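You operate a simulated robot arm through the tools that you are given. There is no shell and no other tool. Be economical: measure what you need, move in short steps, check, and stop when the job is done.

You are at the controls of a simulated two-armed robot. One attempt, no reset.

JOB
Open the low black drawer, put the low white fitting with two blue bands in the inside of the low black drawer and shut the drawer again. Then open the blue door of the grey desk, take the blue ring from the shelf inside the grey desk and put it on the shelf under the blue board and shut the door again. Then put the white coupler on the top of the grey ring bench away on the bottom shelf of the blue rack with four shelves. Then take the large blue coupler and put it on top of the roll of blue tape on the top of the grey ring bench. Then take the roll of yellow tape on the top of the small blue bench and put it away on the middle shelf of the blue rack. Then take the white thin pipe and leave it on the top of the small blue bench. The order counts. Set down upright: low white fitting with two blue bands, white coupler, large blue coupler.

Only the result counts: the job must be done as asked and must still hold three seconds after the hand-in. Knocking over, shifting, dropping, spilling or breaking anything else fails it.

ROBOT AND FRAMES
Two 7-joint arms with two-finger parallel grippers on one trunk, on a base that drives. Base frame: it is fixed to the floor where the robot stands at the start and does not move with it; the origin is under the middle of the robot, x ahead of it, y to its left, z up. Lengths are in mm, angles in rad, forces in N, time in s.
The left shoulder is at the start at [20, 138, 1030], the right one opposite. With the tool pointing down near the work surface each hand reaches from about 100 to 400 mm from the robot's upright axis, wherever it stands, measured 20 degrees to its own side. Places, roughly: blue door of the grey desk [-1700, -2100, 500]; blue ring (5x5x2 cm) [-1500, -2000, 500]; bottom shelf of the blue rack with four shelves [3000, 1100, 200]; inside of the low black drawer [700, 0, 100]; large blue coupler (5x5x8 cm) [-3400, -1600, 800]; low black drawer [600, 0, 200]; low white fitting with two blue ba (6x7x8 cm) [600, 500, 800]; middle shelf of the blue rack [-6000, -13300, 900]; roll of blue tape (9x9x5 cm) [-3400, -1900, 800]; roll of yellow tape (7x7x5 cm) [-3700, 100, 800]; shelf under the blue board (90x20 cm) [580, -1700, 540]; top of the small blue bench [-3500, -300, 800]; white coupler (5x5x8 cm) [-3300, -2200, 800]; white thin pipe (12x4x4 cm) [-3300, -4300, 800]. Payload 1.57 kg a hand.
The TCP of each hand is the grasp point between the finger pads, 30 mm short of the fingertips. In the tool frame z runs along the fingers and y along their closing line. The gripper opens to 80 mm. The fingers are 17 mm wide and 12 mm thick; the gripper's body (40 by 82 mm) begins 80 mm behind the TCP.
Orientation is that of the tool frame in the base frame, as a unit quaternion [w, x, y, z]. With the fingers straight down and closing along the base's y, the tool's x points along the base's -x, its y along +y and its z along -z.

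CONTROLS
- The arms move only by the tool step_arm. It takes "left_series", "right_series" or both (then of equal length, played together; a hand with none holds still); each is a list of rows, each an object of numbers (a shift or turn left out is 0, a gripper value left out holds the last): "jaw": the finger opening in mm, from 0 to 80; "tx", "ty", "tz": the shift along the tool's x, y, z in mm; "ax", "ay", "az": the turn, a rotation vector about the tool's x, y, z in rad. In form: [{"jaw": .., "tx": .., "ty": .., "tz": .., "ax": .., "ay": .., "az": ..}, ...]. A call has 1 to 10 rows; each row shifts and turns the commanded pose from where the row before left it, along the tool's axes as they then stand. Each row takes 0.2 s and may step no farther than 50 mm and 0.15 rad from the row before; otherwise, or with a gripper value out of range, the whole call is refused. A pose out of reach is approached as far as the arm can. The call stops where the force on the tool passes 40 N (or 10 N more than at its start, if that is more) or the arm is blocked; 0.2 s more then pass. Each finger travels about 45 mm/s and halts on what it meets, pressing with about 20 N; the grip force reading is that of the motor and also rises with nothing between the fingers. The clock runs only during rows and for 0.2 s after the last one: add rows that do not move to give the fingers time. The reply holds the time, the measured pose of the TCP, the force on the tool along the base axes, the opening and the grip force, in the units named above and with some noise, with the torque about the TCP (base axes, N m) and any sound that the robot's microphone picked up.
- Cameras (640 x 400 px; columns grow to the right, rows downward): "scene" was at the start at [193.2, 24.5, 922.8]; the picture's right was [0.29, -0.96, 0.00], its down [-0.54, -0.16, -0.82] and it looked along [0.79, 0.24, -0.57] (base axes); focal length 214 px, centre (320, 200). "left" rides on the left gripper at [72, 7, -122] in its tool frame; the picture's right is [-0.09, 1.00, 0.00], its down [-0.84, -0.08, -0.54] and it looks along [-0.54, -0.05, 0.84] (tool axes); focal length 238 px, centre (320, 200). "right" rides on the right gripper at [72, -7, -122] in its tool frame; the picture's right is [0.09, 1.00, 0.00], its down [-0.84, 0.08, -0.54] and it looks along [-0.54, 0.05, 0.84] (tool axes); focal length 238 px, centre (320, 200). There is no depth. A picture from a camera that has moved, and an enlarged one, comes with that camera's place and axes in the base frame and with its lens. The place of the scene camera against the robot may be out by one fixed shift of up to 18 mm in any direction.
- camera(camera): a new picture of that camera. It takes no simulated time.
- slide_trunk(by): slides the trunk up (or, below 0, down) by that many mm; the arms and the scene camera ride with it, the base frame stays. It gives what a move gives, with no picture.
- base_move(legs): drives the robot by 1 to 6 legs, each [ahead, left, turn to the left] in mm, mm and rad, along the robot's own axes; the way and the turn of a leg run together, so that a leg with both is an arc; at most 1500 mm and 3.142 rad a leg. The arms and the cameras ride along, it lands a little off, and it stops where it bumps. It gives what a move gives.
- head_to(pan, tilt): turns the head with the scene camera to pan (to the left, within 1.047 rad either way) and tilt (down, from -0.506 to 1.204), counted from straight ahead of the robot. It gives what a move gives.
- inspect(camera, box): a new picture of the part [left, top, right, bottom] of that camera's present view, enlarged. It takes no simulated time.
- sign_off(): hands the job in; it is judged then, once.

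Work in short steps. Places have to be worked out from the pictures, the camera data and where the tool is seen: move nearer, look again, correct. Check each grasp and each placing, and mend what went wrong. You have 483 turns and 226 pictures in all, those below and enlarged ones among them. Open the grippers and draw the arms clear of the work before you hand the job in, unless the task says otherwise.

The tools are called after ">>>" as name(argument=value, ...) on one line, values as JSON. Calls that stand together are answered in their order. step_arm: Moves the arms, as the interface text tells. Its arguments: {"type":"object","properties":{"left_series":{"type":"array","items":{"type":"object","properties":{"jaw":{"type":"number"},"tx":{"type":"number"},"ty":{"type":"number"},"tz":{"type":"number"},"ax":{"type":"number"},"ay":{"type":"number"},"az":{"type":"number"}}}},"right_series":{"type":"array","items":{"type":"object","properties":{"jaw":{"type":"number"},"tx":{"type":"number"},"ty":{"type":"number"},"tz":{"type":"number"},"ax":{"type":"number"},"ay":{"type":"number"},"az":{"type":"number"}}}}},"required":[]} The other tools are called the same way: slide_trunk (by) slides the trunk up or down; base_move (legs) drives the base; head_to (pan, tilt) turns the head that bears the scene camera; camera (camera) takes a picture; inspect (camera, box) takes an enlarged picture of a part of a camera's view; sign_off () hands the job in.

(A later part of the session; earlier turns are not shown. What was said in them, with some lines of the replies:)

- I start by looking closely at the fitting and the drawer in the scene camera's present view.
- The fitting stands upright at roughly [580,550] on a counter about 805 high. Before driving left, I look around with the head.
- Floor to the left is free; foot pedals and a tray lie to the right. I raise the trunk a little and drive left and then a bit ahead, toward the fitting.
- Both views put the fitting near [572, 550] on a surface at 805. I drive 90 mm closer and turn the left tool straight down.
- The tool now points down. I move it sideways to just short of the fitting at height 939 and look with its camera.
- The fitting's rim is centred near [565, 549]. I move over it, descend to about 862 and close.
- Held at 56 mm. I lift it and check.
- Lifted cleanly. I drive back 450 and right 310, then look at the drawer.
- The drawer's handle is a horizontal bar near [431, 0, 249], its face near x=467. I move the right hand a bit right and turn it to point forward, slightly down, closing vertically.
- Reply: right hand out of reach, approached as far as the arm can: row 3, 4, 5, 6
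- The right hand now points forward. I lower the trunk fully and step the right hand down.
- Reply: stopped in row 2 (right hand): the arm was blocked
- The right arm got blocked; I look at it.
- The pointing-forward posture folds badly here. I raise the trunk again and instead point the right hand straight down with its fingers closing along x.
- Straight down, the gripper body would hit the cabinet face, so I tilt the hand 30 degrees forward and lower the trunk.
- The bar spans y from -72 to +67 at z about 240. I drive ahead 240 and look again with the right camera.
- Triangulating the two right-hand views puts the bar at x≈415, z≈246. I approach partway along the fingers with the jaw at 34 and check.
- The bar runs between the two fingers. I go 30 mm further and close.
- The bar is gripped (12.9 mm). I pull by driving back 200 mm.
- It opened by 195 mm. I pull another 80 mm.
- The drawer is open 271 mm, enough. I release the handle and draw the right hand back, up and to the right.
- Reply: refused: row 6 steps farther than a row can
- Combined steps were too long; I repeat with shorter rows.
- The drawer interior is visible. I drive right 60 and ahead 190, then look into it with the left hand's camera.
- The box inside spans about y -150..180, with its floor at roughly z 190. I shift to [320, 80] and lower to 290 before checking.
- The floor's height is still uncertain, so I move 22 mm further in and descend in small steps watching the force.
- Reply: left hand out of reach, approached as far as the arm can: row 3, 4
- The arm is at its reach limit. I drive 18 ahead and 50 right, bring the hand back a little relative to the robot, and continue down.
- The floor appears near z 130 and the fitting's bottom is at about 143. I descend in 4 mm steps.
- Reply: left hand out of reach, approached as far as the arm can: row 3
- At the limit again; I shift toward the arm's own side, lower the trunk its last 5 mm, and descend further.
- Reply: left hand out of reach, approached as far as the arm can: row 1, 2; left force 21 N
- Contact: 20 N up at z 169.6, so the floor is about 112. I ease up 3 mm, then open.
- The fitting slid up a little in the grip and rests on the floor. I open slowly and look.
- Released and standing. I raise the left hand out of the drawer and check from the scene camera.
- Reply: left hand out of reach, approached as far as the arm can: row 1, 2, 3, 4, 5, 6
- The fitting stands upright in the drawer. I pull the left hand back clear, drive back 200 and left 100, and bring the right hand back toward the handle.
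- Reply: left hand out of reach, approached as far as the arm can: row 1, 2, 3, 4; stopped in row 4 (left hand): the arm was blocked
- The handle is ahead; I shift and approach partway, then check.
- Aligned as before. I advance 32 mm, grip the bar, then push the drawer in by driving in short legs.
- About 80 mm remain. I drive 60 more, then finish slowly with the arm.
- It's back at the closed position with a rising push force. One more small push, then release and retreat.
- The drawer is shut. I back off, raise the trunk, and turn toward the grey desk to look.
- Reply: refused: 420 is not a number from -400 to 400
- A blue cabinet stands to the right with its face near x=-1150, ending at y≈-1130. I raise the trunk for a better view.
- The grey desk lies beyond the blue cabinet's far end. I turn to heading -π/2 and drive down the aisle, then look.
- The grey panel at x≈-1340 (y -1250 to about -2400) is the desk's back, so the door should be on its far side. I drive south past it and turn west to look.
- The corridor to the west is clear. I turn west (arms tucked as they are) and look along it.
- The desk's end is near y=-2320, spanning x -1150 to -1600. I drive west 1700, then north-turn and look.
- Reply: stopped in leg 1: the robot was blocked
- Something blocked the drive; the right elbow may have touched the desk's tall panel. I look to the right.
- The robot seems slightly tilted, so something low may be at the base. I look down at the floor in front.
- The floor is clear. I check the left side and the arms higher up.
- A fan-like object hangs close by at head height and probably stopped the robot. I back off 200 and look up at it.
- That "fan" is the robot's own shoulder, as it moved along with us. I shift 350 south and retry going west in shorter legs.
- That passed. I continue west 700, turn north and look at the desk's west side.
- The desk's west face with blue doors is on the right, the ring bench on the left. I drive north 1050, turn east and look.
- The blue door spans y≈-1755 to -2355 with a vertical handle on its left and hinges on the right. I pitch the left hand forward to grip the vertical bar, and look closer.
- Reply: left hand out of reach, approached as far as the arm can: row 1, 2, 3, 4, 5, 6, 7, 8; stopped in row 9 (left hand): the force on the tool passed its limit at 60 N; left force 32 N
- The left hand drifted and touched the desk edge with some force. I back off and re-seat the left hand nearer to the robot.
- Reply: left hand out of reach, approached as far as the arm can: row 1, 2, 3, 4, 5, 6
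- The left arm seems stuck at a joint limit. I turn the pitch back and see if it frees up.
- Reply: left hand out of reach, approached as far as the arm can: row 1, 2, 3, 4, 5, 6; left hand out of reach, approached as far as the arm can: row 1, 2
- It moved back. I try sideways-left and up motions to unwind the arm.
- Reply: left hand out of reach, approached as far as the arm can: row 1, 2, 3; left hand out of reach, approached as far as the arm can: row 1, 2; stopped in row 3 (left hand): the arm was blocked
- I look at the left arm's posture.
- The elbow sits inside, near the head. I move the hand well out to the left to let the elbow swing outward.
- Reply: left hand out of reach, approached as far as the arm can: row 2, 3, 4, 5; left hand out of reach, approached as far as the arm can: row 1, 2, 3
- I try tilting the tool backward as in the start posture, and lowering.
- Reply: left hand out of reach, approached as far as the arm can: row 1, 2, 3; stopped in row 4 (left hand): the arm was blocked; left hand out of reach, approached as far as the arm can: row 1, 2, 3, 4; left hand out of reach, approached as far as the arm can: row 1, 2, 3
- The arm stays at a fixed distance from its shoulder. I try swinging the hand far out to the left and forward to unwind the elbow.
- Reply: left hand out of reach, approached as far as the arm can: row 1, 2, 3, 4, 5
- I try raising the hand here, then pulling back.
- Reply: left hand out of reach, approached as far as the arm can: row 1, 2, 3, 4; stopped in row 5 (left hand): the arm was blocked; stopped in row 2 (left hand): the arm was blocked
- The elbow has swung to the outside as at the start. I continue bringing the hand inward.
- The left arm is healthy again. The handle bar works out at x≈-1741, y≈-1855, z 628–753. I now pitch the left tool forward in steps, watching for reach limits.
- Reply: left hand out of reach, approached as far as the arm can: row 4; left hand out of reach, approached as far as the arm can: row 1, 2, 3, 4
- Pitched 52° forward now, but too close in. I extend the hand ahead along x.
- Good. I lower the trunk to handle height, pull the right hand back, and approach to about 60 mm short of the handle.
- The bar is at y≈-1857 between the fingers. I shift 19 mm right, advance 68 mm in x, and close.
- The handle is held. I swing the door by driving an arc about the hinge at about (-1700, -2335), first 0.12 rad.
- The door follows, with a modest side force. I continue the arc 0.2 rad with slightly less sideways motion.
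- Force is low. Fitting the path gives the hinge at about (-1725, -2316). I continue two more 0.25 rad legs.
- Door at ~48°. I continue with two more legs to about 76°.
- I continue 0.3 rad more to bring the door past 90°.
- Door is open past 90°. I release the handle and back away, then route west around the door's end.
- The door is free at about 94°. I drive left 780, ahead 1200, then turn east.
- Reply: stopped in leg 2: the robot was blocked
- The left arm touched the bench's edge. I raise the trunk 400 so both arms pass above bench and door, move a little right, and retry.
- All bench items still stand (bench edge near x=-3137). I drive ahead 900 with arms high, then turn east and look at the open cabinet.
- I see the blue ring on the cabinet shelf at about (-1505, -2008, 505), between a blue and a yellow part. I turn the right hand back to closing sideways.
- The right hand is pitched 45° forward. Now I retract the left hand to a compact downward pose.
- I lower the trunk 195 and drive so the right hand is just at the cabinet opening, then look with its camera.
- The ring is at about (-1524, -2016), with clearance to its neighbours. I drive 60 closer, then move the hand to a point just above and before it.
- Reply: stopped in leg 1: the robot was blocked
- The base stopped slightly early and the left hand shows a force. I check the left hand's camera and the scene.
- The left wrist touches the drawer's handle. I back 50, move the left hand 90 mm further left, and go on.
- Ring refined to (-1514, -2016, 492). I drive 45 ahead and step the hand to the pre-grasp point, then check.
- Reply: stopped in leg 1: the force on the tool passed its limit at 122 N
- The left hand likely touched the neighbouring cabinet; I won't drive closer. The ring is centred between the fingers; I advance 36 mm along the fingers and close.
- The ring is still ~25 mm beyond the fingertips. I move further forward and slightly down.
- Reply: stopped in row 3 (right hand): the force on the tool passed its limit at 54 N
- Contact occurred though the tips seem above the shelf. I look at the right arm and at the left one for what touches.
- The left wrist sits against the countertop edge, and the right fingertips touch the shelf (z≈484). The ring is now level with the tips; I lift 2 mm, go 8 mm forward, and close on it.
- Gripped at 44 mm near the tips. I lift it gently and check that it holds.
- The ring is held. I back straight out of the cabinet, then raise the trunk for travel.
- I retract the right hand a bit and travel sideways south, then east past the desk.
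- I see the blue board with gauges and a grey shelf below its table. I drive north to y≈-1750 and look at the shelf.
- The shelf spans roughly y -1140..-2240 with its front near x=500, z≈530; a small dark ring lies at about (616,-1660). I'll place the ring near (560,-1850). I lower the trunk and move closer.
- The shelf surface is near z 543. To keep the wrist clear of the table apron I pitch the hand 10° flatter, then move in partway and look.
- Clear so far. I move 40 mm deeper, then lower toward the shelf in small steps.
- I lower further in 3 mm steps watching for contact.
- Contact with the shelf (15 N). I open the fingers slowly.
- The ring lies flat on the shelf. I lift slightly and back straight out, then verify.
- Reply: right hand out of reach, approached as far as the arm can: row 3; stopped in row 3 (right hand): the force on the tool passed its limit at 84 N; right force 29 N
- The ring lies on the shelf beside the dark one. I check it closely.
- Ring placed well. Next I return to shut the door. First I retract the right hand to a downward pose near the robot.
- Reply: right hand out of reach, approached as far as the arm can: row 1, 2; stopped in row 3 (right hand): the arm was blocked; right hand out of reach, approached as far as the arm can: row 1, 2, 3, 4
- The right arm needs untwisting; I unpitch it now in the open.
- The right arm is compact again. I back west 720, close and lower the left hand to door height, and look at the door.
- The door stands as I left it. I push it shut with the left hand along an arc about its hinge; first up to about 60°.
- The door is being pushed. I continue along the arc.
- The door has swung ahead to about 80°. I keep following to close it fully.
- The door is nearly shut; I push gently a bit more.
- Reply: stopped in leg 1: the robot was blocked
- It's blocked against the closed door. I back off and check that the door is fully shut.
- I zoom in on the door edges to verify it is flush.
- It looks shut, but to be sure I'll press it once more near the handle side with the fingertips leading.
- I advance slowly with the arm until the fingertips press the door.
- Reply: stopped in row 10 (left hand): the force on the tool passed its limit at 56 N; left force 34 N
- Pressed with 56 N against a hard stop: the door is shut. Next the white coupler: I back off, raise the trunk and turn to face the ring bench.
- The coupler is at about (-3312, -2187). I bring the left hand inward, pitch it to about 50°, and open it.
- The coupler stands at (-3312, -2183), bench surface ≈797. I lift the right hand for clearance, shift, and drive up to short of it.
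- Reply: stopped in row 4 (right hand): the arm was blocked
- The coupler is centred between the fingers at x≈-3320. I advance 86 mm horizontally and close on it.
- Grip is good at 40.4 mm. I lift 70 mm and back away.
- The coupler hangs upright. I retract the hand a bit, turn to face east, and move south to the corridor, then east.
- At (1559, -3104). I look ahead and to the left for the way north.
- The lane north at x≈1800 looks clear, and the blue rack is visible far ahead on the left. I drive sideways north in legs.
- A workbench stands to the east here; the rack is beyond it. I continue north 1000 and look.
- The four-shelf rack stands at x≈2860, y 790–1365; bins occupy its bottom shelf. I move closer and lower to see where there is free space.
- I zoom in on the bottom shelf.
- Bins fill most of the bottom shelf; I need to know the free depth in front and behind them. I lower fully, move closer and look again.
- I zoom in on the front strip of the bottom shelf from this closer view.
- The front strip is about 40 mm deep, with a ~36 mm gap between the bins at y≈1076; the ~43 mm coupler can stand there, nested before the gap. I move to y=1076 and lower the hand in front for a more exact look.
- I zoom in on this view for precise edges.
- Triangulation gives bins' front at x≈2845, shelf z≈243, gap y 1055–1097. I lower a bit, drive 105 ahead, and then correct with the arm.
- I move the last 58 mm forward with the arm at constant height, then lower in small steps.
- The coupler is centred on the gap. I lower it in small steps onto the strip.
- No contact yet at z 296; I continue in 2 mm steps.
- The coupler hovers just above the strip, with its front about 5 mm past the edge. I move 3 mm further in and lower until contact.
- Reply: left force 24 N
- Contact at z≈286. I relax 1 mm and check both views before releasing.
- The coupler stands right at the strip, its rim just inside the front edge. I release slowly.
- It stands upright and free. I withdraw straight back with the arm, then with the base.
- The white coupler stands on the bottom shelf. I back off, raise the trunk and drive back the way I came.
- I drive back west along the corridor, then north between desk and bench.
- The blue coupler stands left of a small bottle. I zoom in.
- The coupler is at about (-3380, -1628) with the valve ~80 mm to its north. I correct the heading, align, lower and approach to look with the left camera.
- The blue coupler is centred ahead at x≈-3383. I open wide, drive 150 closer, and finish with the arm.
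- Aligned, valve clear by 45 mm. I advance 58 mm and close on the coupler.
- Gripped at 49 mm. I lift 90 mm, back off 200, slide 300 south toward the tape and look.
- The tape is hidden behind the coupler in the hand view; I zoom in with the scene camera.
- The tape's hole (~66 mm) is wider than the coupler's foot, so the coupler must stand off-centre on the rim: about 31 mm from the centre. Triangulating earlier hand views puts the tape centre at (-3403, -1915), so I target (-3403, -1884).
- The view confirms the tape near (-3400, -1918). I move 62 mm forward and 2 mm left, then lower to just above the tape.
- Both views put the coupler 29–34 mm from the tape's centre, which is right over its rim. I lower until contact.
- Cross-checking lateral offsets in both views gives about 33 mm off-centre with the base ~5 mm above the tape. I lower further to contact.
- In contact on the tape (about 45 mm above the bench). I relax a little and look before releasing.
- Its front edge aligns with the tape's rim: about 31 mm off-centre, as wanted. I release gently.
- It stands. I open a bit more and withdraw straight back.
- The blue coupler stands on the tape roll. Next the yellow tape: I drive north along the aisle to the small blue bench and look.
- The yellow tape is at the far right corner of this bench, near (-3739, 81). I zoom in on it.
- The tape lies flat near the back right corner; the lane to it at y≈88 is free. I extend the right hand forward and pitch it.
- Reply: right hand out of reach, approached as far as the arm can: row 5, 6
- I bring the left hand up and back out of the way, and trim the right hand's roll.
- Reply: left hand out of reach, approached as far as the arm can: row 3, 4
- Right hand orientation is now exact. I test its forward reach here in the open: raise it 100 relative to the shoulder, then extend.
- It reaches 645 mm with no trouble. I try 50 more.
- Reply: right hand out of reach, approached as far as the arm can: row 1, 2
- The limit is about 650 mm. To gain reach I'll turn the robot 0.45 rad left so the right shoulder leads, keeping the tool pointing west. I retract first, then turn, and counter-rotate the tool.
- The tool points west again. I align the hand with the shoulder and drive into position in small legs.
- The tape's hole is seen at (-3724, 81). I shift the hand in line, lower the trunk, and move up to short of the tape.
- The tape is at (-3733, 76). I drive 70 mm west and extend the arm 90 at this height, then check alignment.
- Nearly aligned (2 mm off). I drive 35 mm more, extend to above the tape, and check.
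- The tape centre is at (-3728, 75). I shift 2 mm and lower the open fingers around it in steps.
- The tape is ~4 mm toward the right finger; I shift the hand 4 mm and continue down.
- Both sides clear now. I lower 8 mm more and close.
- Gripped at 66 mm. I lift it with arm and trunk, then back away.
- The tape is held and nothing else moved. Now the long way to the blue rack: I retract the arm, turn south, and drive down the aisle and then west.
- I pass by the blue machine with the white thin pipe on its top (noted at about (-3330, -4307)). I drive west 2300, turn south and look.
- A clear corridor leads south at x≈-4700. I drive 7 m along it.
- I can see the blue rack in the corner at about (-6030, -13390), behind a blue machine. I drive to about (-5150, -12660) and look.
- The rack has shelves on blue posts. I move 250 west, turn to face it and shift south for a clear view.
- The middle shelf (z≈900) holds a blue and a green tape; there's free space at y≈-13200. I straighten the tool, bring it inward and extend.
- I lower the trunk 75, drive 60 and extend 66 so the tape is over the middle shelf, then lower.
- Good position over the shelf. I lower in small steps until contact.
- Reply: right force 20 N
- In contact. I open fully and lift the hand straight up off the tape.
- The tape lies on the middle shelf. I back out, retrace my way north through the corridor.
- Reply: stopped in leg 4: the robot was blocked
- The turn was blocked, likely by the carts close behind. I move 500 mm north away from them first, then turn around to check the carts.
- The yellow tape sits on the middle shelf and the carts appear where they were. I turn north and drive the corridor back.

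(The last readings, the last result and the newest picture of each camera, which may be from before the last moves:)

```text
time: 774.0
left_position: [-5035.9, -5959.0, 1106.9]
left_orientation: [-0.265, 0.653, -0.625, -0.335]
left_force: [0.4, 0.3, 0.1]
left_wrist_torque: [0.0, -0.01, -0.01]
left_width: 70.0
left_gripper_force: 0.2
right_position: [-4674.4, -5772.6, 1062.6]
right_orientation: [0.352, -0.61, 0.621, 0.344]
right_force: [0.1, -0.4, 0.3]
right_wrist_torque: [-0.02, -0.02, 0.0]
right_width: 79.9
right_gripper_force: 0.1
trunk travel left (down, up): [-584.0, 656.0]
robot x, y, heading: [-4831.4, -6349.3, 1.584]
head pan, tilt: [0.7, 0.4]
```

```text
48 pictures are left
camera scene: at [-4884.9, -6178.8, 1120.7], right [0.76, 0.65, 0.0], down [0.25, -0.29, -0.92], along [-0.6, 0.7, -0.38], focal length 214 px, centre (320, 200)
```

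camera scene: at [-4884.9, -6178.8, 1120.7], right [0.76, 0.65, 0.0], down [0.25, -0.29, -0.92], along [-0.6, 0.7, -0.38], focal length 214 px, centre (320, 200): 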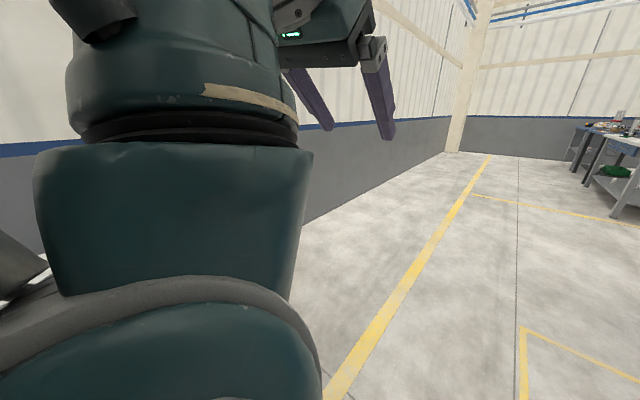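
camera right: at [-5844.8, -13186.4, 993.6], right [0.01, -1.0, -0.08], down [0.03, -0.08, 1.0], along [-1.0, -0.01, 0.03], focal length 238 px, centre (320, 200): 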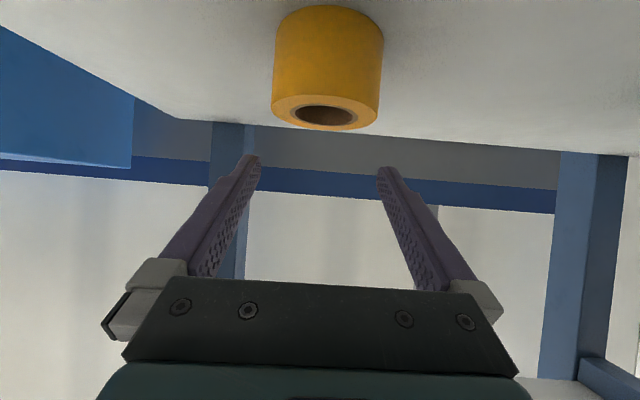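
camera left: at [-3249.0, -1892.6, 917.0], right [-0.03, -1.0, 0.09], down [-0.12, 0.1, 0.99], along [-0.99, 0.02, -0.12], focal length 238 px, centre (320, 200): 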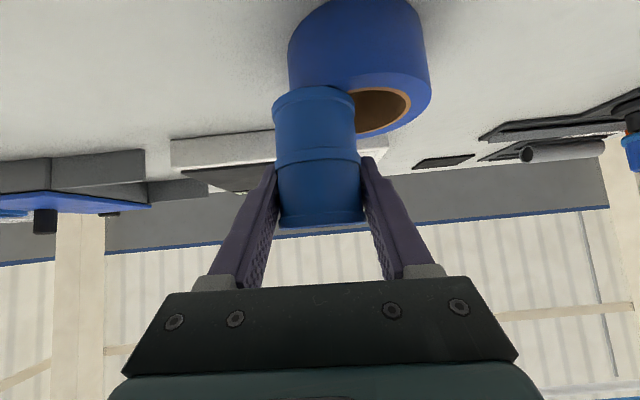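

I drive north past the machine's corner, then east, and turn south toward the pipe.

>>> base_move(legs=[[1450, 0, 0], [1450, 0, 0], [0, -1430, 0], [0, 0, 1.57], [0, 0, 1.56]])

>>> head_to(pan=0.0, tilt=0.5)

>>> camera(camera="scene")

```text
time: 802.2
left_position: [-3268.2, -3790.2, 1105.0]
left_orientation: [0.339, 0.618, 0.66, -0.261]
left_force: [0.5, 0.4, -1.0]
left_wrist_torque: [0.01, 0.01, 0.01]
left_width: 70.3
left_gripper_force: 0.0
right_position: [-3628.8, -3984.0, 1062.9]
right_orientation: [0.349, 0.614, 0.617, -0.348]
right_force: [-0.1, -0.7, -0.6]
right_wrist_torque: [-0.02, -0.03, 0.0]
right_width: 79.9
right_gripper_force: 0.1
trunk travel left (down, up): [-584.0, 656.0]
robot x, y, heading: [-3483.9, -3403.3, -1.531]
head pan, tilt: [0.7, 0.4]
```

```text
time: 803.3
left_position: [-3269.1, -3789.6, 1104.7]
left_orientation: [0.339, 0.617, 0.661, -0.261]
left_force: [-0.2, -0.4, 0.7]
left_wrist_torque: [-0.03, 0.02, -0.02]
left_width: 69.9
left_gripper_force: 0.0
right_position: [-3629.1, -3983.4, 1061.9]
right_orientation: [0.349, 0.613, 0.618, -0.347]
right_force: [0.0, 0.3, 0.4]
right_wrist_torque: [0.0, 0.01, 0.01]
right_width: 80.3
right_gripper_force: 0.0
trunk travel left (down, up): [-584.0, 656.0]
robot x, y, heading: [-3480.0, -3403.4, -1.533]
head pan, tilt: [0.0, 0.499]
```

```text
47 pictures are left
camera scene: at [-3467.5, -3595.7, 1111.0], right [-1.0, -0.04, 0.0], down [-0.02, 0.48, -0.88], along [0.04, -0.88, -0.48], focal length 214 px, centre (320, 200)
```

scene: 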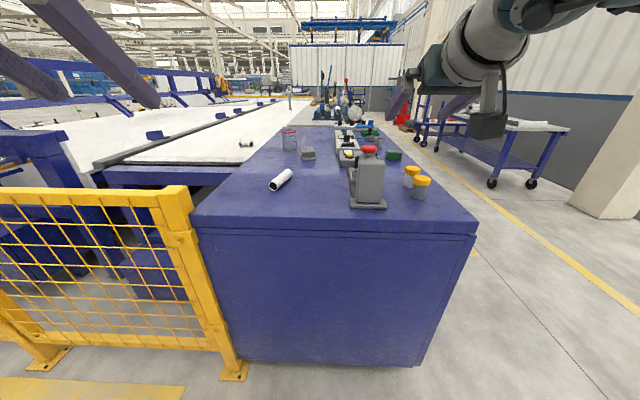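

The pipe lies on the machine top near the front. I zoom in.

>>> inspect(camera="scene", box=[210, 130, 450, 250])

```text
2.67 times, centred on (330, 190) of scene
camera zoom: at [-3467.5, -3595.7, 1111.0], right [-1.0, -0.04, 0.0], down [-0.02, 0.48, -0.88], along [0.04, -0.88, -0.48], focal length 572 px, centre (293, 227)
```

zoom: 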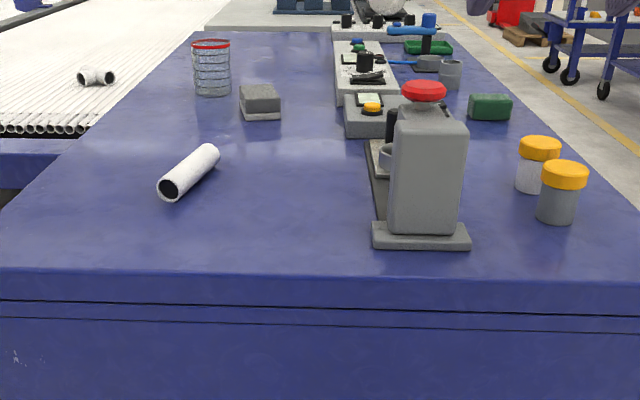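

The pipe's axis points about 17° off the y axis, centred near (-3306, -4280). I'll use the left hand with the robot turned along the pipe. I retract the right hand and trim the left tool.

>>> step_arm(left_series=[{"ax": 0.097, "ay": 0.041, "az": -0.013, "jaw": 78}, {}, {}, {}, {}, {}, {}], right_series=[{"tz": -34.3, "tx": 20.6}, {"tz": -34.3, "tx": 20.6}, {"tz": -34.3, "tx": 20.6}, {"tz": -34.3, "tx": 20.6}, {"tz": -34.3, "tx": 20.6}, {"tz": -30, "tx": 10}, {}])

>>> base_move(legs=[[0, 0, -0.337]])

```text
time: 804.9
left_position: [-3254.6, -3795.5, 1093.7]
left_orientation: [0.305, 0.63, 0.66, -0.273]
left_force: [0.1, -0.1, -1.5]
left_wrist_torque: [0.01, -0.01, -0.03]
left_width: 78.1
left_gripper_force: 0.1
left hand out of reach, approached as far as the arm can: row 1
right_position: [-3620.1, -3790.9, 1062.0]
right_orientation: [0.349, 0.614, 0.617, -0.348]
right_force: [0.9, 0.1, -0.3]
right_wrist_torque: [0.0, 0.0, 0.0]
right_width: 79.7
right_gripper_force: 0.1
right hand out of reach, approached as far as the arm can: row 5, 6
trunk travel left (down, up): [-584.0, 656.0]
robot x, y, heading: [-3485.4, -3407.1, -1.535]
head pan, tilt: [0.0, 0.499]
```

```text
time: 806.3
left_position: [-3396.6, -3847.5, 1092.6]
left_orientation: [0.255, 0.732, 0.546, -0.319]
left_force: [-0.2, -0.2, 0.7]
left_wrist_torque: [0.02, 0.0, -0.03]
left_width: 78.1
left_gripper_force: 0.0
right_position: [-3737.3, -3726.3, 1061.8]
right_orientation: [0.287, 0.707, 0.507, -0.401]
right_force: [-0.5, -0.9, 0.1]
right_wrist_torque: [0.02, 0.0, 0.0]
right_width: 79.8
right_gripper_force: 0.0
trunk travel left (down, up): [-584.0, 656.0]
robot x, y, heading: [-3484.6, -3410.0, -1.861]
head pan, tilt: [0.0, 0.499]
```

I move the base left and ahead, lower the trunk, and look with the left camera.

>>> base_move(legs=[[0, 213, 0], [240, 0, 0]])

>>> slide_trunk(by=-160)

>>> camera(camera="left")

>>> camera(camera="scene")

```text
time: 809.4
left_position: [-3253.2, -4142.9, 1093.4]
left_orientation: [0.259, 0.731, 0.547, -0.316]
left_force: [-0.6, 0.4, 0.2]
left_wrist_torque: [0.01, 0.01, -0.03]
left_width: 78.0
left_gripper_force: 0.0
right_position: [-3600.4, -4020.4, 1061.3]
right_orientation: [0.286, 0.707, 0.508, -0.4]
right_force: [1.1, -0.6, -0.1]
right_wrist_torque: [0.01, 0.0, -0.03]
right_width: 80.0
right_gripper_force: 0.1
trunk travel left (down, up): [-584.0, 656.0]
robot x, y, heading: [-3347.8, -3698.8, -1.859]
head pan, tilt: [0.0, 0.499]
```

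```text
time: 811.2
left_position: [-3252.2, -4143.6, 933.3]
left_orientation: [0.261, 0.73, 0.547, -0.315]
left_force: [-0.8, 0.2, 0.3]
left_wrist_torque: [0.02, -0.03, -0.01]
left_width: 77.8
left_gripper_force: 0.1
right_position: [-3598.3, -4019.9, 901.8]
right_orientation: [0.288, 0.706, 0.508, -0.401]
right_force: [-0.3, 0.1, 0.1]
right_wrist_torque: [-0.02, 0.01, 0.01]
right_width: 79.9
right_gripper_force: 0.1
trunk travel left (down, up): [-424.0, 816.0]
robot x, y, heading: [-3348.4, -3698.8, -1.863]
head pan, tilt: [0.0, 0.499]
```

```text
45 pictures are left
camera left: at [-3210.8, -4010.9, 960.9], right [0.94, -0.32, 0.1], down [-0.15, -0.12, 0.98], along [-0.3, -0.94, -0.16], focal length 238 px, centre (320, 200)
```

left: 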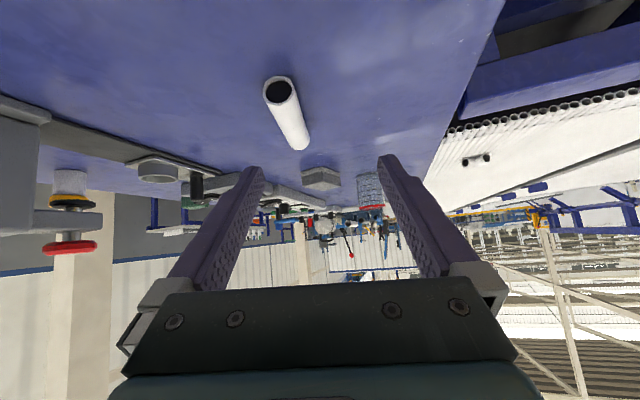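

```text
44 pictures are left
camera scene: at [-3391.8, -3881.8, 951.0], right [-0.96, 0.29, 0.0], down [0.14, 0.46, -0.88], along [-0.25, -0.84, -0.48], focal length 214 px, centre (320, 200)
```

scene: 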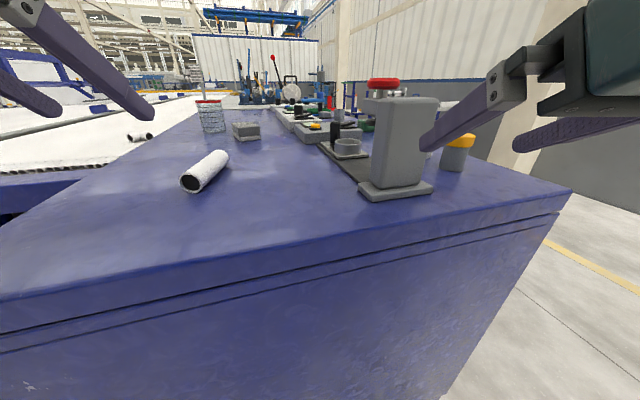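

Triangulated: the pipe's centre is (-3316, -4253, 827), aligned with the robot's heading. I move the left hand above it, keeping the base still, and check.

>>> step_arm(left_series=[{"ty": -34}, {"tz": 28.3, "tx": -25.3}, {"tz": 28.3, "tx": -25.3}, {"tz": 28.3, "tx": -25.3}, {"tz": 13.4, "tx": 14.9}, {"tz": 13.4, "tx": 14.9}, {}])

>>> camera(camera="left")

```text
time: 812.8
left_position: [-3316.3, -4242.8, 893.1]
left_orientation: [0.26, 0.73, 0.547, -0.316]
left_force: [-0.2, 0.0, 1.0]
left_wrist_torque: [-0.01, -0.02, -0.01]
left_width: 78.0
left_gripper_force: 0.1
right_position: [-3599.3, -4019.9, 901.7]
right_orientation: [0.286, 0.707, 0.509, -0.399]
right_force: [0.3, -0.5, 0.3]
right_wrist_torque: [0.0, 0.0, -0.01]
right_width: 79.8
right_gripper_force: 0.1
trunk travel left (down, up): [-424.0, 816.0]
robot x, y, heading: [-3344.1, -3697.7, -1.864]
head pan, tilt: [0.0, 0.499]
```

```text
43 pictures are left
camera left: at [-3274.1, -4111.0, 921.1], right [0.94, -0.33, 0.1], down [-0.15, -0.12, 0.98], along [-0.31, -0.94, -0.16], focal length 238 px, centre (320, 200)
```

left: 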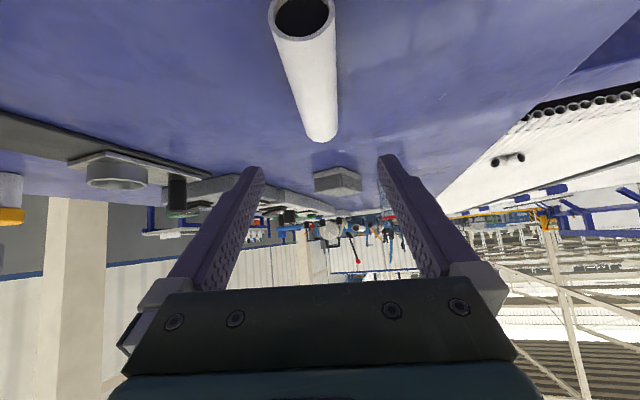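

The pipe is centred beneath the fingers. I lower to z≈838 and close.

>>> step_arm(left_series=[{"tz": 13.4, "tx": 14.9}, {"tz": 13.4, "tx": 14.9}, {"tz": 8.7, "tx": 9.7}, {}, {"jaw": 25}, {}, {}, {}, {}])

>>> camera(camera="left")

```text
time: 814.8
left_position: [-3314.0, -4244.5, 840.3]
left_orientation: [0.259, 0.731, 0.547, -0.316]
left_force: [-0.3, -0.4, 0.2]
left_wrist_torque: [-0.01, 0.02, 0.01]
left_width: 30.4
left_gripper_force: 19.6
right_position: [-3599.4, -4019.8, 901.9]
right_orientation: [0.287, 0.707, 0.509, -0.399]
right_force: [0.5, -1.1, -0.4]
right_wrist_torque: [0.0, -0.02, -0.02]
right_width: 80.3
right_gripper_force: 0.1
trunk travel left (down, up): [-424.0, 816.0]
robot x, y, heading: [-3346.1, -3698.9, -1.86]
head pan, tilt: [0.0, 0.499]
```

```text
42 pictures are left
camera left: at [-3271.7, -4112.4, 867.4], right [0.94, -0.32, 0.1], down [-0.15, -0.12, 0.98], along [-0.31, -0.94, -0.16], focal length 238 px, centre (320, 200)
```

left: 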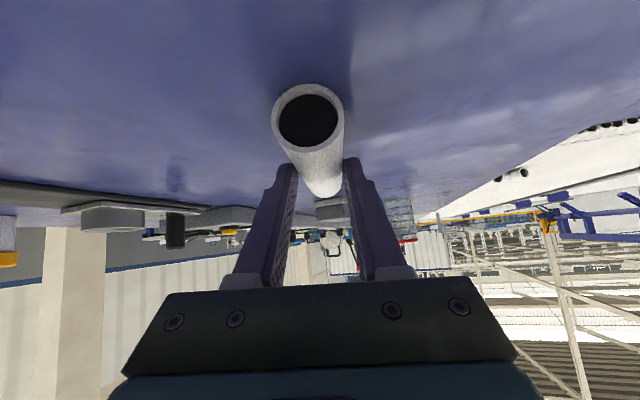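

Gripped at 30 mm. I lift it slightly and check the hold.

>>> step_arm(left_series=[{"tz": -6.7, "tx": -7.5, "jaw": 20}, {"tz": -13.4, "tx": -14.9}, {}])

>>> camera(camera="left")

>>> inspect(camera="scene", box=[130, 90, 330, 220])

```text
time: 815.6
left_position: [-3315.1, -4243.9, 870.0]
left_orientation: [0.259, 0.731, 0.547, -0.316]
left_force: [0.0, 0.3, -0.3]
left_wrist_torque: [0.03, 0.02, -0.02]
left_width: 30.4
left_gripper_force: 20.1
right_position: [-3598.4, -4019.2, 900.2]
right_orientation: [0.287, 0.707, 0.508, -0.4]
right_force: [0.5, 0.1, -0.3]
right_wrist_torque: [0.01, 0.02, -0.03]
right_width: 80.1
right_gripper_force: 0.0
trunk travel left (down, up): [-424.0, 816.0]
robot x, y, heading: [-3346.9, -3698.0, -1.86]
head pan, tilt: [0.0, 0.499]
```

```text
41 pictures are left
camera left: at [-3272.6, -4112.1, 897.5], right [0.94, -0.33, 0.1], down [-0.15, -0.12, 0.98], along [-0.31, -0.94, -0.16], focal length 238 px, centre (320, 200)
```

left: 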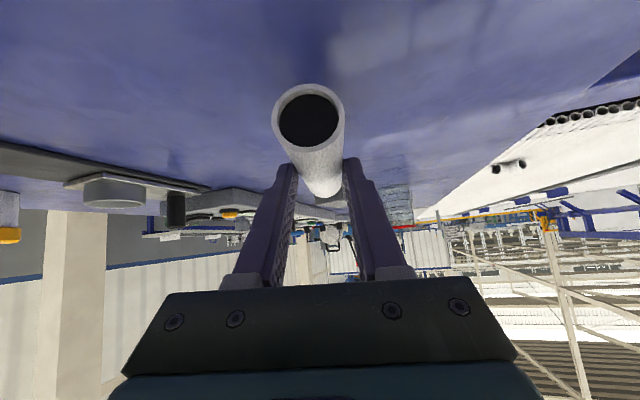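

```text
3.08 times, centred on (230, 155) of scene
camera zoom: at [-3391.7, -3881.6, 950.9], right [-0.96, 0.29, 0.0], down [0.14, 0.46, -0.88], along [-0.25, -0.84, -0.48], focal length 660 px, centre (597, 338)
```

zoom: 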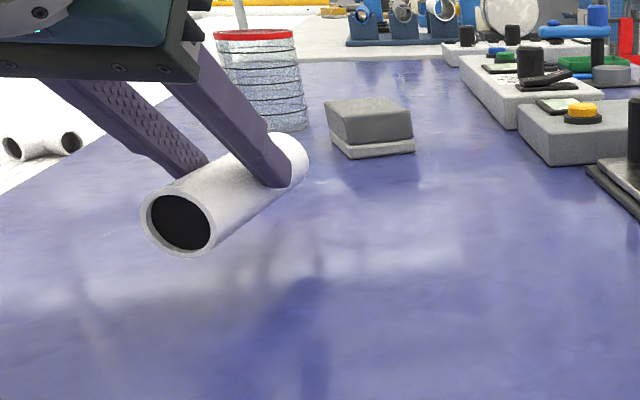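

The pipe is held. I raise the trunk, back away from the machine, and head for the small blue bench.

>>> slide_trunk(by=200)

>>> base_move(legs=[[-450, 0, 0], [0, 0, -1.28], [-680, 0, 0]])

>>> step_arm(left_series=[{"tz": -29.8, "tx": 26.7}, {"tz": -29.8, "tx": 26.7}, {}])

>>> base_move(legs=[[0, -1450, 0], [0, -1450, 0], [0, -500, 0]])

```text
time: 817.8
left_position: [-3314.3, -4245.1, 1071.0]
left_orientation: [0.26, 0.731, 0.547, -0.316]
left_force: [-0.1, 0.7, -1.3]
left_wrist_torque: [0.03, 0.0, -0.01]
left_width: 30.4
left_gripper_force: 19.8
right_position: [-3600.5, -4020.2, 1101.2]
right_orientation: [0.287, 0.707, 0.508, -0.4]
right_force: [0.6, 0.7, -1.0]
right_wrist_torque: [-0.01, -0.01, 0.01]
right_width: 79.8
right_gripper_force: 0.1
trunk travel left (down, up): [-624.0, 616.0]
robot x, y, heading: [-3342.8, -3702.1, -1.866]
head pan, tilt: [0.0, 0.499]
```

```text
time: 827.0
left_position: [-3050.7, -3451.8, 1070.4]
left_orientation: [0.021, 0.912, 0.006, -0.409]
left_force: [-0.5, -0.6, -0.5]
left_wrist_torque: [-0.01, -0.02, 0.01]
left_width: 30.4
left_gripper_force: 20.3
right_position: [-2921.2, -3113.8, 1101.6]
right_orientation: [-0.006, 0.87, -0.011, -0.493]
right_force: [0.2, 0.3, 1.1]
right_wrist_torque: [0.01, 0.03, -0.01]
right_width: 80.0
right_gripper_force: 0.0
trunk travel left (down, up): [-624.0, 616.0]
robot x, y, heading: [-2542.5, -3262.6, -3.137]
head pan, tilt: [0.0, 0.499]
```

```text
time: 827.8
left_position: [-2970.9, -3450.0, 1069.5]
left_orientation: [0.022, 0.912, 0.006, -0.409]
left_force: [-0.7, 0.5, -1.3]
left_wrist_torque: [0.01, 0.01, 0.01]
left_width: 30.4
left_gripper_force: 20.4
right_position: [-2920.5, -3113.9, 1101.6]
right_orientation: [-0.007, 0.87, -0.011, -0.492]
right_force: [-0.3, 0.2, -0.7]
right_wrist_torque: [0.0, 0.0, 0.0]
right_width: 79.9
right_gripper_force: 0.0
trunk travel left (down, up): [-624.0, 616.0]
robot x, y, heading: [-2537.6, -3260.1, -3.136]
head pan, tilt: [0.0, 0.499]
```

```text
time: 844.3
left_position: [-2941.8, -39.7, 1069.8]
left_orientation: [0.017, 0.913, -0.005, -0.408]
left_force: [0.6, 0.0, -0.6]
left_wrist_torque: [-0.03, 0.0, 0.0]
left_width: 30.2
left_gripper_force: 20.5
right_position: [-2882.9, 293.6, 1101.7]
right_orientation: [-0.012, 0.871, -0.021, -0.491]
right_force: [0.2, 0.3, -0.2]
right_wrist_torque: [-0.03, 0.02, 0.0]
right_width: 80.1
right_gripper_force: 0.1
trunk travel left (down, up): [-624.0, 616.0]
robot x, y, heading: [-2501.2, 138.3, 3.123]
head pan, tilt: [0.0, 0.499]
```

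I align at y≈75, lower the trunk partway and approach the bench's free front-right area.

>>> base_move(legs=[[0, -123, 0.018], [300, 0, 0]])

>>> slide_trunk(by=-150)

>>> head_to(pan=0.2, tilt=0.6)

>>> camera(camera="scene")

>>> camera(camera="left")

```text
time: 847.2
left_position: [-3238.1, 73.9, 1069.7]
left_orientation: [0.02, 0.913, 0.003, -0.408]
left_force: [0.2, 0.0, -0.5]
left_wrist_torque: [0.02, -0.05, 0.03]
left_width: 29.8
left_gripper_force: 20.2
right_position: [-3186.3, 408.0, 1101.8]
right_orientation: [-0.008, 0.871, -0.013, -0.492]
right_force: [0.1, -0.4, 0.5]
right_wrist_torque: [0.0, 0.03, -0.05]
right_width: 80.0
right_gripper_force: 0.1
trunk travel left (down, up): [-624.0, 616.0]
robot x, y, heading: [-2805.4, 263.9, -3.135]
head pan, tilt: [0.0, 0.499]
```

```text
time: 849.0
left_position: [-3239.3, 73.6, 920.7]
left_orientation: [0.02, 0.913, 0.004, -0.408]
left_force: [-0.3, -0.9, -0.7]
left_wrist_torque: [0.01, 0.01, 0.0]
left_width: 29.8
left_gripper_force: 19.9
right_position: [-3186.8, 409.8, 951.8]
right_orientation: [-0.008, 0.871, -0.013, -0.491]
right_force: [0.4, 0.3, -0.3]
right_wrist_torque: [0.01, 0.02, 0.0]
right_width: 79.9
right_gripper_force: 0.1
trunk travel left (down, up): [-474.0, 766.0]
robot x, y, heading: [-2805.3, 258.3, -3.14]
head pan, tilt: [0.0, 0.499]
```

```text
time: 849.7
left_position: [-3238.9, 72.6, 920.2]
left_orientation: [0.02, 0.912, 0.005, -0.409]
left_force: [0.7, 0.4, -0.3]
left_wrist_torque: [0.01, 0.0, 0.01]
left_width: 30.0
left_gripper_force: 20.4
right_position: [-3186.5, 409.1, 951.4]
right_orientation: [-0.007, 0.871, -0.012, -0.491]
right_force: [-0.2, 0.2, 0.0]
right_wrist_torque: [-0.01, -0.04, 0.0]
right_width: 80.1
right_gripper_force: 0.0
trunk travel left (down, up): [-474.0, 766.0]
robot x, y, heading: [-2801.9, 258.4, -3.136]
head pan, tilt: [0.201, 0.6]
```

```text
39 pictures are left
camera scene: at [-2982.2, 240.9, 991.9], right [-0.2, 0.98, 0.0], down [0.55, 0.11, -0.83], along [-0.81, -0.17, -0.56], focal length 214 px, centre (320, 200)
```

scene: 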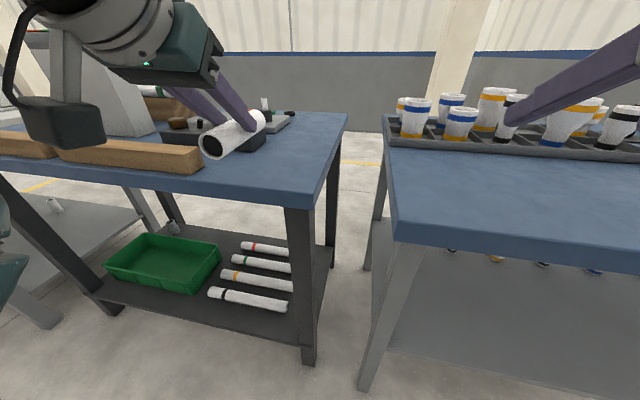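

```text
38 pictures are left
camera left: at [-3099.6, 71.4, 946.8], right [-0.04, -0.99, 0.1], down [-0.16, 0.11, 0.98], along [-0.99, 0.02, -0.16], focal length 238 px, centre (320, 200)
```

left: 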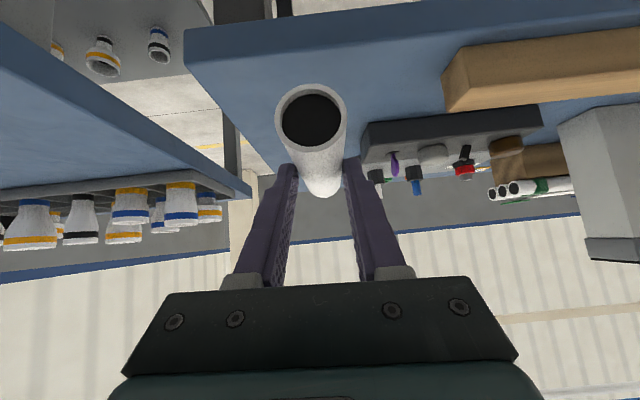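

The spot is free: bench corner at (-3251,159), black box starting at y≈4. I drive 100 ahead, lower to 850, then step down to contact.

>>> base_move(legs=[[100, 0, 0]])

>>> slide_trunk(by=-70)

>>> camera(camera="left")

>>> camera(camera="scene")

```text
time: 850.9
left_position: [-3337.0, 73.8, 919.9]
left_orientation: [0.02, 0.913, 0.004, -0.408]
left_force: [-0.8, 0.4, -0.6]
left_wrist_torque: [0.01, -0.04, 0.0]
left_width: 29.6
left_gripper_force: 19.7
right_position: [-3284.5, 408.5, 952.6]
right_orientation: [-0.008, 0.871, -0.012, -0.491]
right_force: [-0.3, -0.2, 0.9]
right_wrist_torque: [0.05, -0.01, -0.02]
right_width: 79.6
right_gripper_force: 0.0
trunk travel left (down, up): [-474.0, 766.0]
robot x, y, heading: [-2899.5, 258.3, -3.14]
head pan, tilt: [0.201, 0.6]
```

```text
time: 851.9
left_position: [-3335.9, 72.9, 849.7]
left_orientation: [0.021, 0.913, 0.004, -0.408]
left_force: [-0.6, -0.3, -0.7]
left_wrist_torque: [0.0, -0.01, 0.03]
left_width: 30.0
left_gripper_force: 20.5
right_position: [-3283.4, 408.8, 880.9]
right_orientation: [-0.007, 0.87, -0.012, -0.493]
right_force: [-0.7, -0.2, 0.5]
right_wrist_torque: [-0.01, -0.02, -0.01]
right_width: 80.0
right_gripper_force: 0.0
trunk travel left (down, up): [-404.0, 836.0]
robot x, y, heading: [-2904.2, 262.2, -3.141]
head pan, tilt: [0.201, 0.6]
```

```text
37 pictures are left
camera left: at [-3197.6, 70.9, 876.7], right [-0.04, -0.99, 0.1], down [-0.16, 0.11, 0.98], along [-0.99, 0.02, -0.16], focal length 238 px, centre (320, 200)
```

left: 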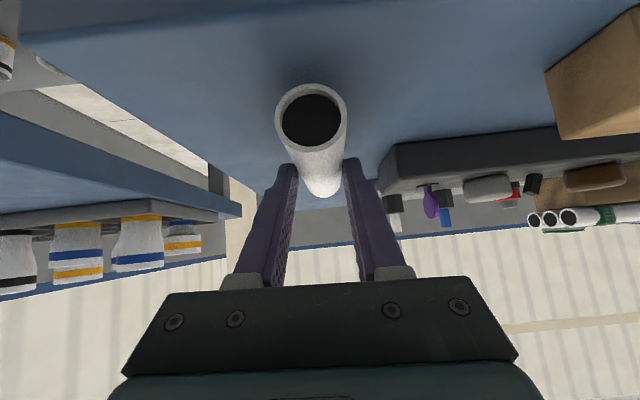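

```text
36 pictures are left
camera scene: at [-3080.2, 240.3, 921.9], right [-0.2, 0.98, 0.0], down [0.55, 0.12, -0.83], along [-0.81, -0.17, -0.56], focal length 214 px, centre (320, 200)
```

scene: 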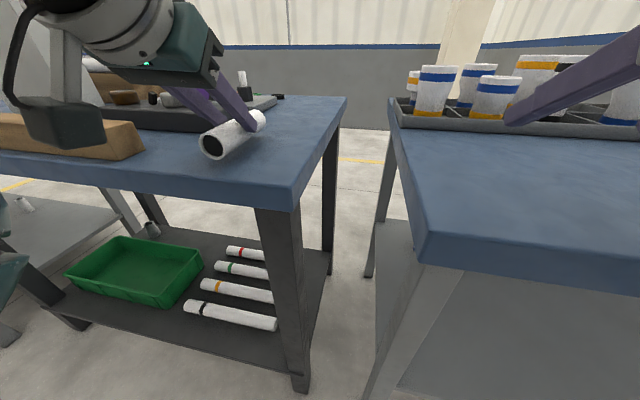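

I lower in 4 mm steps to contact.

>>> step_arm(left_series=[{"tz": 2.7, "tx": 3}, {"tz": 2.7, "tx": 3}, {"tz": 2, "tx": 2.2}, {}])

>>> step_arm(left_series=[{"tz": 1.3, "tx": 1.5}, {"tz": 1.3, "tx": 1.5}, {"tz": 1.3, "tx": 1.5}, {}])

```text
time: 852.9
left_position: [-3336.3, 72.6, 839.2]
left_orientation: [0.021, 0.912, 0.005, -0.41]
left_force: [1.2, 0.1, 8.1]
left_wrist_torque: [0.02, -0.14, 0.02]
left_width: 30.0
left_gripper_force: 19.0
right_position: [-3284.4, 407.3, 882.5]
right_orientation: [-0.008, 0.871, -0.012, -0.491]
right_force: [0.4, 0.2, -0.7]
right_wrist_torque: [-0.02, -0.03, 0.0]
right_width: 79.7
right_gripper_force: 0.1
trunk travel left (down, up): [-404.0, 836.0]
robot x, y, heading: [-2904.1, 260.9, -3.136]
head pan, tilt: [0.201, 0.6]
```

```text
time: 853.9
left_position: [-3337.6, 70.7, 834.5]
left_orientation: [0.021, 0.912, 0.004, -0.41]
left_force: [1.2, -1.6, 19.5]
left_wrist_torque: [-0.03, 0.36, -0.01]
left_width: 30.1
left_gripper_force: 20.3
right_position: [-3285.7, 407.2, 882.5]
right_orientation: [-0.007, 0.87, -0.012, -0.492]
right_force: [0.1, 0.0, -0.4]
right_wrist_torque: [-0.04, 0.01, 0.03]
right_width: 80.1
right_gripper_force: 0.0
trunk travel left (down, up): [-404.0, 836.0]
robot x, y, heading: [-2901.5, 254.7, -3.137]
head pan, tilt: [0.201, 0.6]
```

In contact. I open gently so the pipe doesn't roll, and look.

>>> step_arm(left_series=[{"tz": -1.3, "tx": -1.5, "jaw": 33}, {}, {"jaw": 38}, {}, {}, {"jaw": 46}, {}, {}])

>>> camera(camera="left")

```text
time: 855.7
left_position: [-3337.7, 72.1, 834.3]
left_orientation: [0.021, 0.912, 0.005, -0.409]
left_force: [-0.5, -0.8, 0.0]
left_wrist_torque: [0.01, 0.0, 0.01]
left_width: 46.2
left_gripper_force: 0.1
right_position: [-3283.8, 408.0, 880.4]
right_orientation: [-0.007, 0.871, -0.012, -0.491]
right_force: [-0.1, 0.6, 1.1]
right_wrist_torque: [0.02, 0.01, 0.01]
right_width: 80.1
right_gripper_force: 0.1
trunk travel left (down, up): [-404.0, 836.0]
robot x, y, heading: [-2902.9, 257.3, -3.137]
head pan, tilt: [0.201, 0.6]
```

```text
35 pictures are left
camera left: at [-3197.5, 70.2, 861.9], right [-0.04, -0.99, 0.1], down [-0.16, 0.11, 0.98], along [-0.99, 0.02, -0.16], focal length 238 px, centre (320, 200)
```

left: 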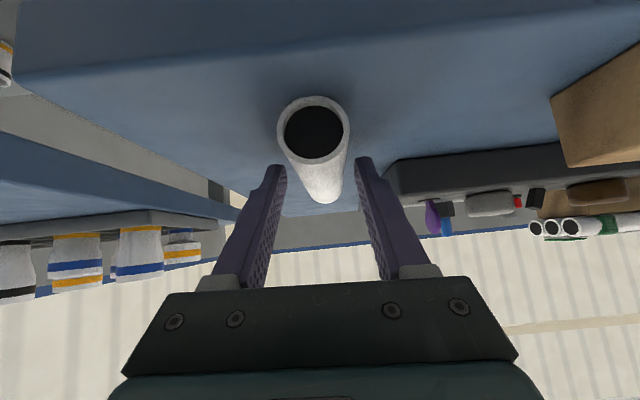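

The pipe lies still. I open fully, wait, lift straight up and back away.

>>> step_arm(left_series=[{"jaw": 60}, {}, {"jaw": 78}, {}, {"tz": -10, "tx": -11.2}, {"tz": -20, "tx": -22.4}, {"tz": -20, "tx": -22.4}, {"tz": -13, "tx": -15}, {}])

>>> base_move(legs=[[-350, 0, 0]])

>>> camera(camera="scene")

```text
time: 857.7
left_position: [-3337.3, 76.2, 928.3]
left_orientation: [0.021, 0.913, 0.005, -0.408]
left_force: [0.2, 0.6, -0.4]
left_wrist_torque: [-0.02, 0.0, -0.04]
left_width: 78.2
left_gripper_force: 0.1
right_position: [-3284.1, 408.9, 882.3]
right_orientation: [-0.007, 0.871, -0.012, -0.492]
right_force: [-0.6, 0.2, 0.4]
right_wrist_torque: [-0.02, -0.01, -0.02]
right_width: 79.9
right_gripper_force: 0.2
trunk travel left (down, up): [-404.0, 836.0]
robot x, y, heading: [-2904.3, 256.8, -3.138]
head pan, tilt: [0.201, 0.6]
```

```text
time: 860.0
left_position: [-2977.4, 75.2, 928.8]
left_orientation: [0.021, 0.913, 0.007, -0.408]
left_force: [0.4, 0.3, -0.4]
left_wrist_torque: [0.03, -0.03, -0.01]
left_width: 78.1
left_gripper_force: 0.1
right_position: [-2926.1, 408.4, 881.8]
right_orientation: [-0.006, 0.871, -0.01, -0.491]
right_force: [0.1, 0.3, 0.2]
right_wrist_torque: [-0.01, 0.01, 0.0]
right_width: 79.9
right_gripper_force: 0.0
trunk travel left (down, up): [-404.0, 836.0]
robot x, y, heading: [-2543.8, 258.8, -3.13]
head pan, tilt: [0.201, 0.6]
```

```text
34 pictures are left
camera scene: at [-2721.3, 241.8, 921.8], right [-0.21, 0.98, 0.0], down [0.55, 0.12, -0.82], along [-0.81, -0.17, -0.57], focal length 214 px, centre (320, 200)
```

scene: 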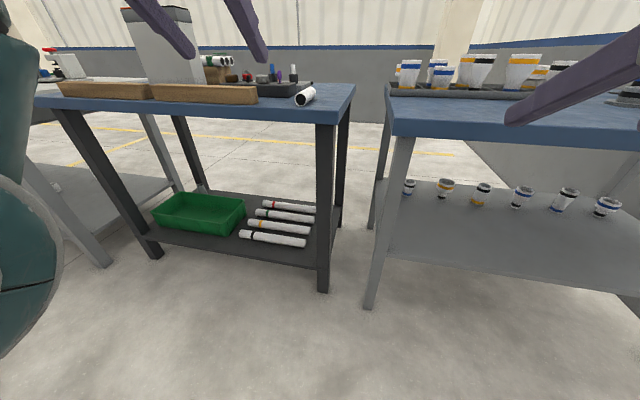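

The pipe rests on the small blue bench. I take one last look at the ring bench to confirm the blue coupler still stands.

>>> head_to(pan=0.95, tilt=0.25)

>>> slide_trunk(by=250)

>>> base_move(legs=[[0, 900, 0]])

>>> camera(camera="scene")

```text
time: 861.1
left_position: [-2976.4, 76.7, 927.1]
left_orientation: [0.021, 0.913, 0.007, -0.408]
left_force: [-0.3, 0.9, 0.6]
left_wrist_torque: [0.01, -0.03, 0.0]
left_width: 78.0
left_gripper_force: 0.1
right_position: [-2926.0, 409.9, 880.7]
right_orientation: [-0.007, 0.871, -0.011, -0.491]
right_force: [-0.2, -0.4, -0.4]
right_wrist_torque: [-0.01, 0.02, -0.02]
right_width: 79.8
right_gripper_force: 0.0
trunk travel left (down, up): [-404.0, 836.0]
robot x, y, heading: [-2542.7, 260.0, -3.131]
head pan, tilt: [0.949, 0.25]
```

```text
time: 863.7
left_position: [-2977.8, 76.6, 1178.4]
left_orientation: [0.022, 0.913, 0.007, -0.408]
left_force: [0.2, 0.7, 0.1]
left_wrist_torque: [-0.01, -0.04, -0.03]
left_width: 77.8
left_gripper_force: 0.1
right_position: [-2927.2, 408.2, 1131.0]
right_orientation: [-0.007, 0.871, -0.011, -0.492]
right_force: [-0.2, -0.7, -0.2]
right_wrist_torque: [-0.01, -0.03, 0.0]
right_width: 80.1
right_gripper_force: 0.1
trunk travel left (down, up): [-654.0, 586.0]
robot x, y, heading: [-2545.9, 261.9, -3.134]
head pan, tilt: [0.949, 0.25]
```

```text
time: 868.5
left_position: [-2975.2, -818.5, 1178.5]
left_orientation: [0.021, 0.913, 0.003, -0.408]
left_force: [-0.3, 0.8, -0.1]
left_wrist_torque: [-0.02, -0.02, 0.01]
left_width: 78.1
left_gripper_force: 0.0
right_position: [-2920.8, -486.0, 1130.5]
right_orientation: [-0.009, 0.871, -0.014, -0.492]
right_force: [0.5, 0.4, -0.5]
right_wrist_torque: [-0.01, 0.0, 0.0]
right_width: 79.7
right_gripper_force: 0.1
trunk travel left (down, up): [-654.0, 586.0]
robot x, y, heading: [-2539.3, -634.3, -3.143]
head pan, tilt: [0.949, 0.25]
```

```text
33 pictures are left
camera scene: at [-2685.0, -712.9, 1204.1], right [-0.81, 0.58, 0.0], down [0.14, 0.2, -0.97], along [-0.56, -0.79, -0.25], focal length 214 px, centre (320, 200)
```

scene: 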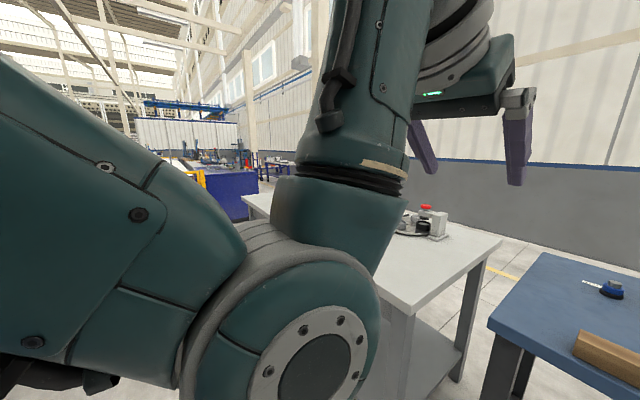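

The arm hides the spot from here; I pan the head forward once after moving a bit further.

>>> base_move(legs=[[0, 700, 0]])

>>> head_to(pan=0.35, tilt=0.5)

>>> camera(camera="scene")

```text
time: 872.3
left_position: [-2971.3, -1524.7, 1178.4]
left_orientation: [0.022, 0.913, 0.006, -0.408]
left_force: [0.7, 0.4, -0.8]
left_wrist_torque: [-0.03, 0.01, -0.02]
left_width: 78.1
left_gripper_force: 0.1
right_position: [-2919.1, -1192.8, 1131.4]
right_orientation: [-0.007, 0.871, -0.011, -0.491]
right_force: [-0.4, 0.7, 0.8]
right_wrist_torque: [-0.02, 0.02, -0.01]
right_width: 80.0
right_gripper_force: 0.0
trunk travel left (down, up): [-654.0, 586.0]
robot x, y, heading: [-2534.5, -1341.2, -3.133]
head pan, tilt: [0.949, 0.25]
```

```text
time: 873.3
left_position: [-2971.1, -1526.4, 1177.3]
left_orientation: [0.021, 0.912, 0.006, -0.408]
left_force: [0.3, -0.4, -1.1]
left_wrist_torque: [-0.01, 0.01, 0.03]
left_width: 78.0
left_gripper_force: 0.1
right_position: [-2919.7, -1193.6, 1132.2]
right_orientation: [-0.007, 0.871, -0.011, -0.491]
right_force: [-1.1, 0.0, 0.2]
right_wrist_torque: [0.03, 0.0, -0.01]
right_width: 80.2
right_gripper_force: 0.1
trunk travel left (down, up): [-654.0, 586.0]
robot x, y, heading: [-2538.2, -1340.0, -3.135]
head pan, tilt: [0.351, 0.499]
```

```text
32 pictures are left
camera scene: at [-2713.4, -1374.2, 1181.0], right [-0.35, 0.94, 0.0], down [0.45, 0.17, -0.88], along [-0.82, -0.31, -0.48], focal length 214 px, centre (320, 200)
```

scene: 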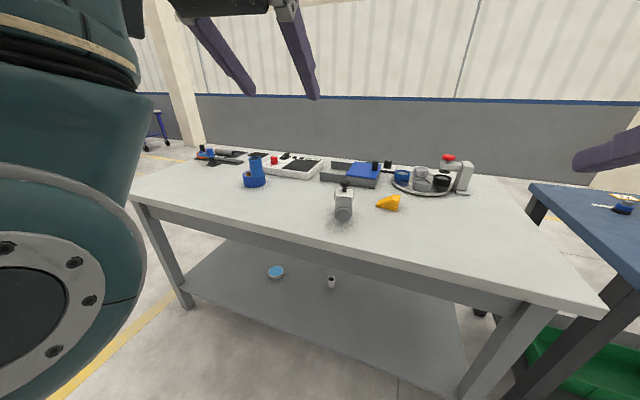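

The blue coupler still stands on the tape roll, the rest is in place, and both grippers are empty, open and clear. I hand the job in.

>>> sign_off()

```text
The job is handed in.
```

I did all six tasks in the order given and handed the job in; no verdict came back from the hand-in.

- **Low black drawer:** the low white fitting stands upright inside, and the drawer is shut.
- **Grey desk:** the blue ring is on the shelf under the blue board. The door is shut; a last push met a hard stop.
- **White coupler:** it stands upright on the front strip of the rack's bottom shelf. Two bins fill the rest of that shelf, so its rim is right at the front edge.
- **Large blue coupler:** it stands upright on the rim of the blue tape roll, about 31 mm off-centre because the roll's hole is wider than the coupler. It was still standing in the last picture.
- **Yellow tape:** it is on the middle shelf of the far blue rack.
- **White thin pipe:** it lies on the small blue bench.

**Contacts that could count against it:**
- The arms touched the ring bench, the desk and its drawer handle.
- One fingertip pressed on the shelf under the blue board.
- A turn near the carts by the far rack was blocked. The carts looked unmoved afterwards, but I could only judge that to within about 50 mm.

Nothing I could see fell or shifted.
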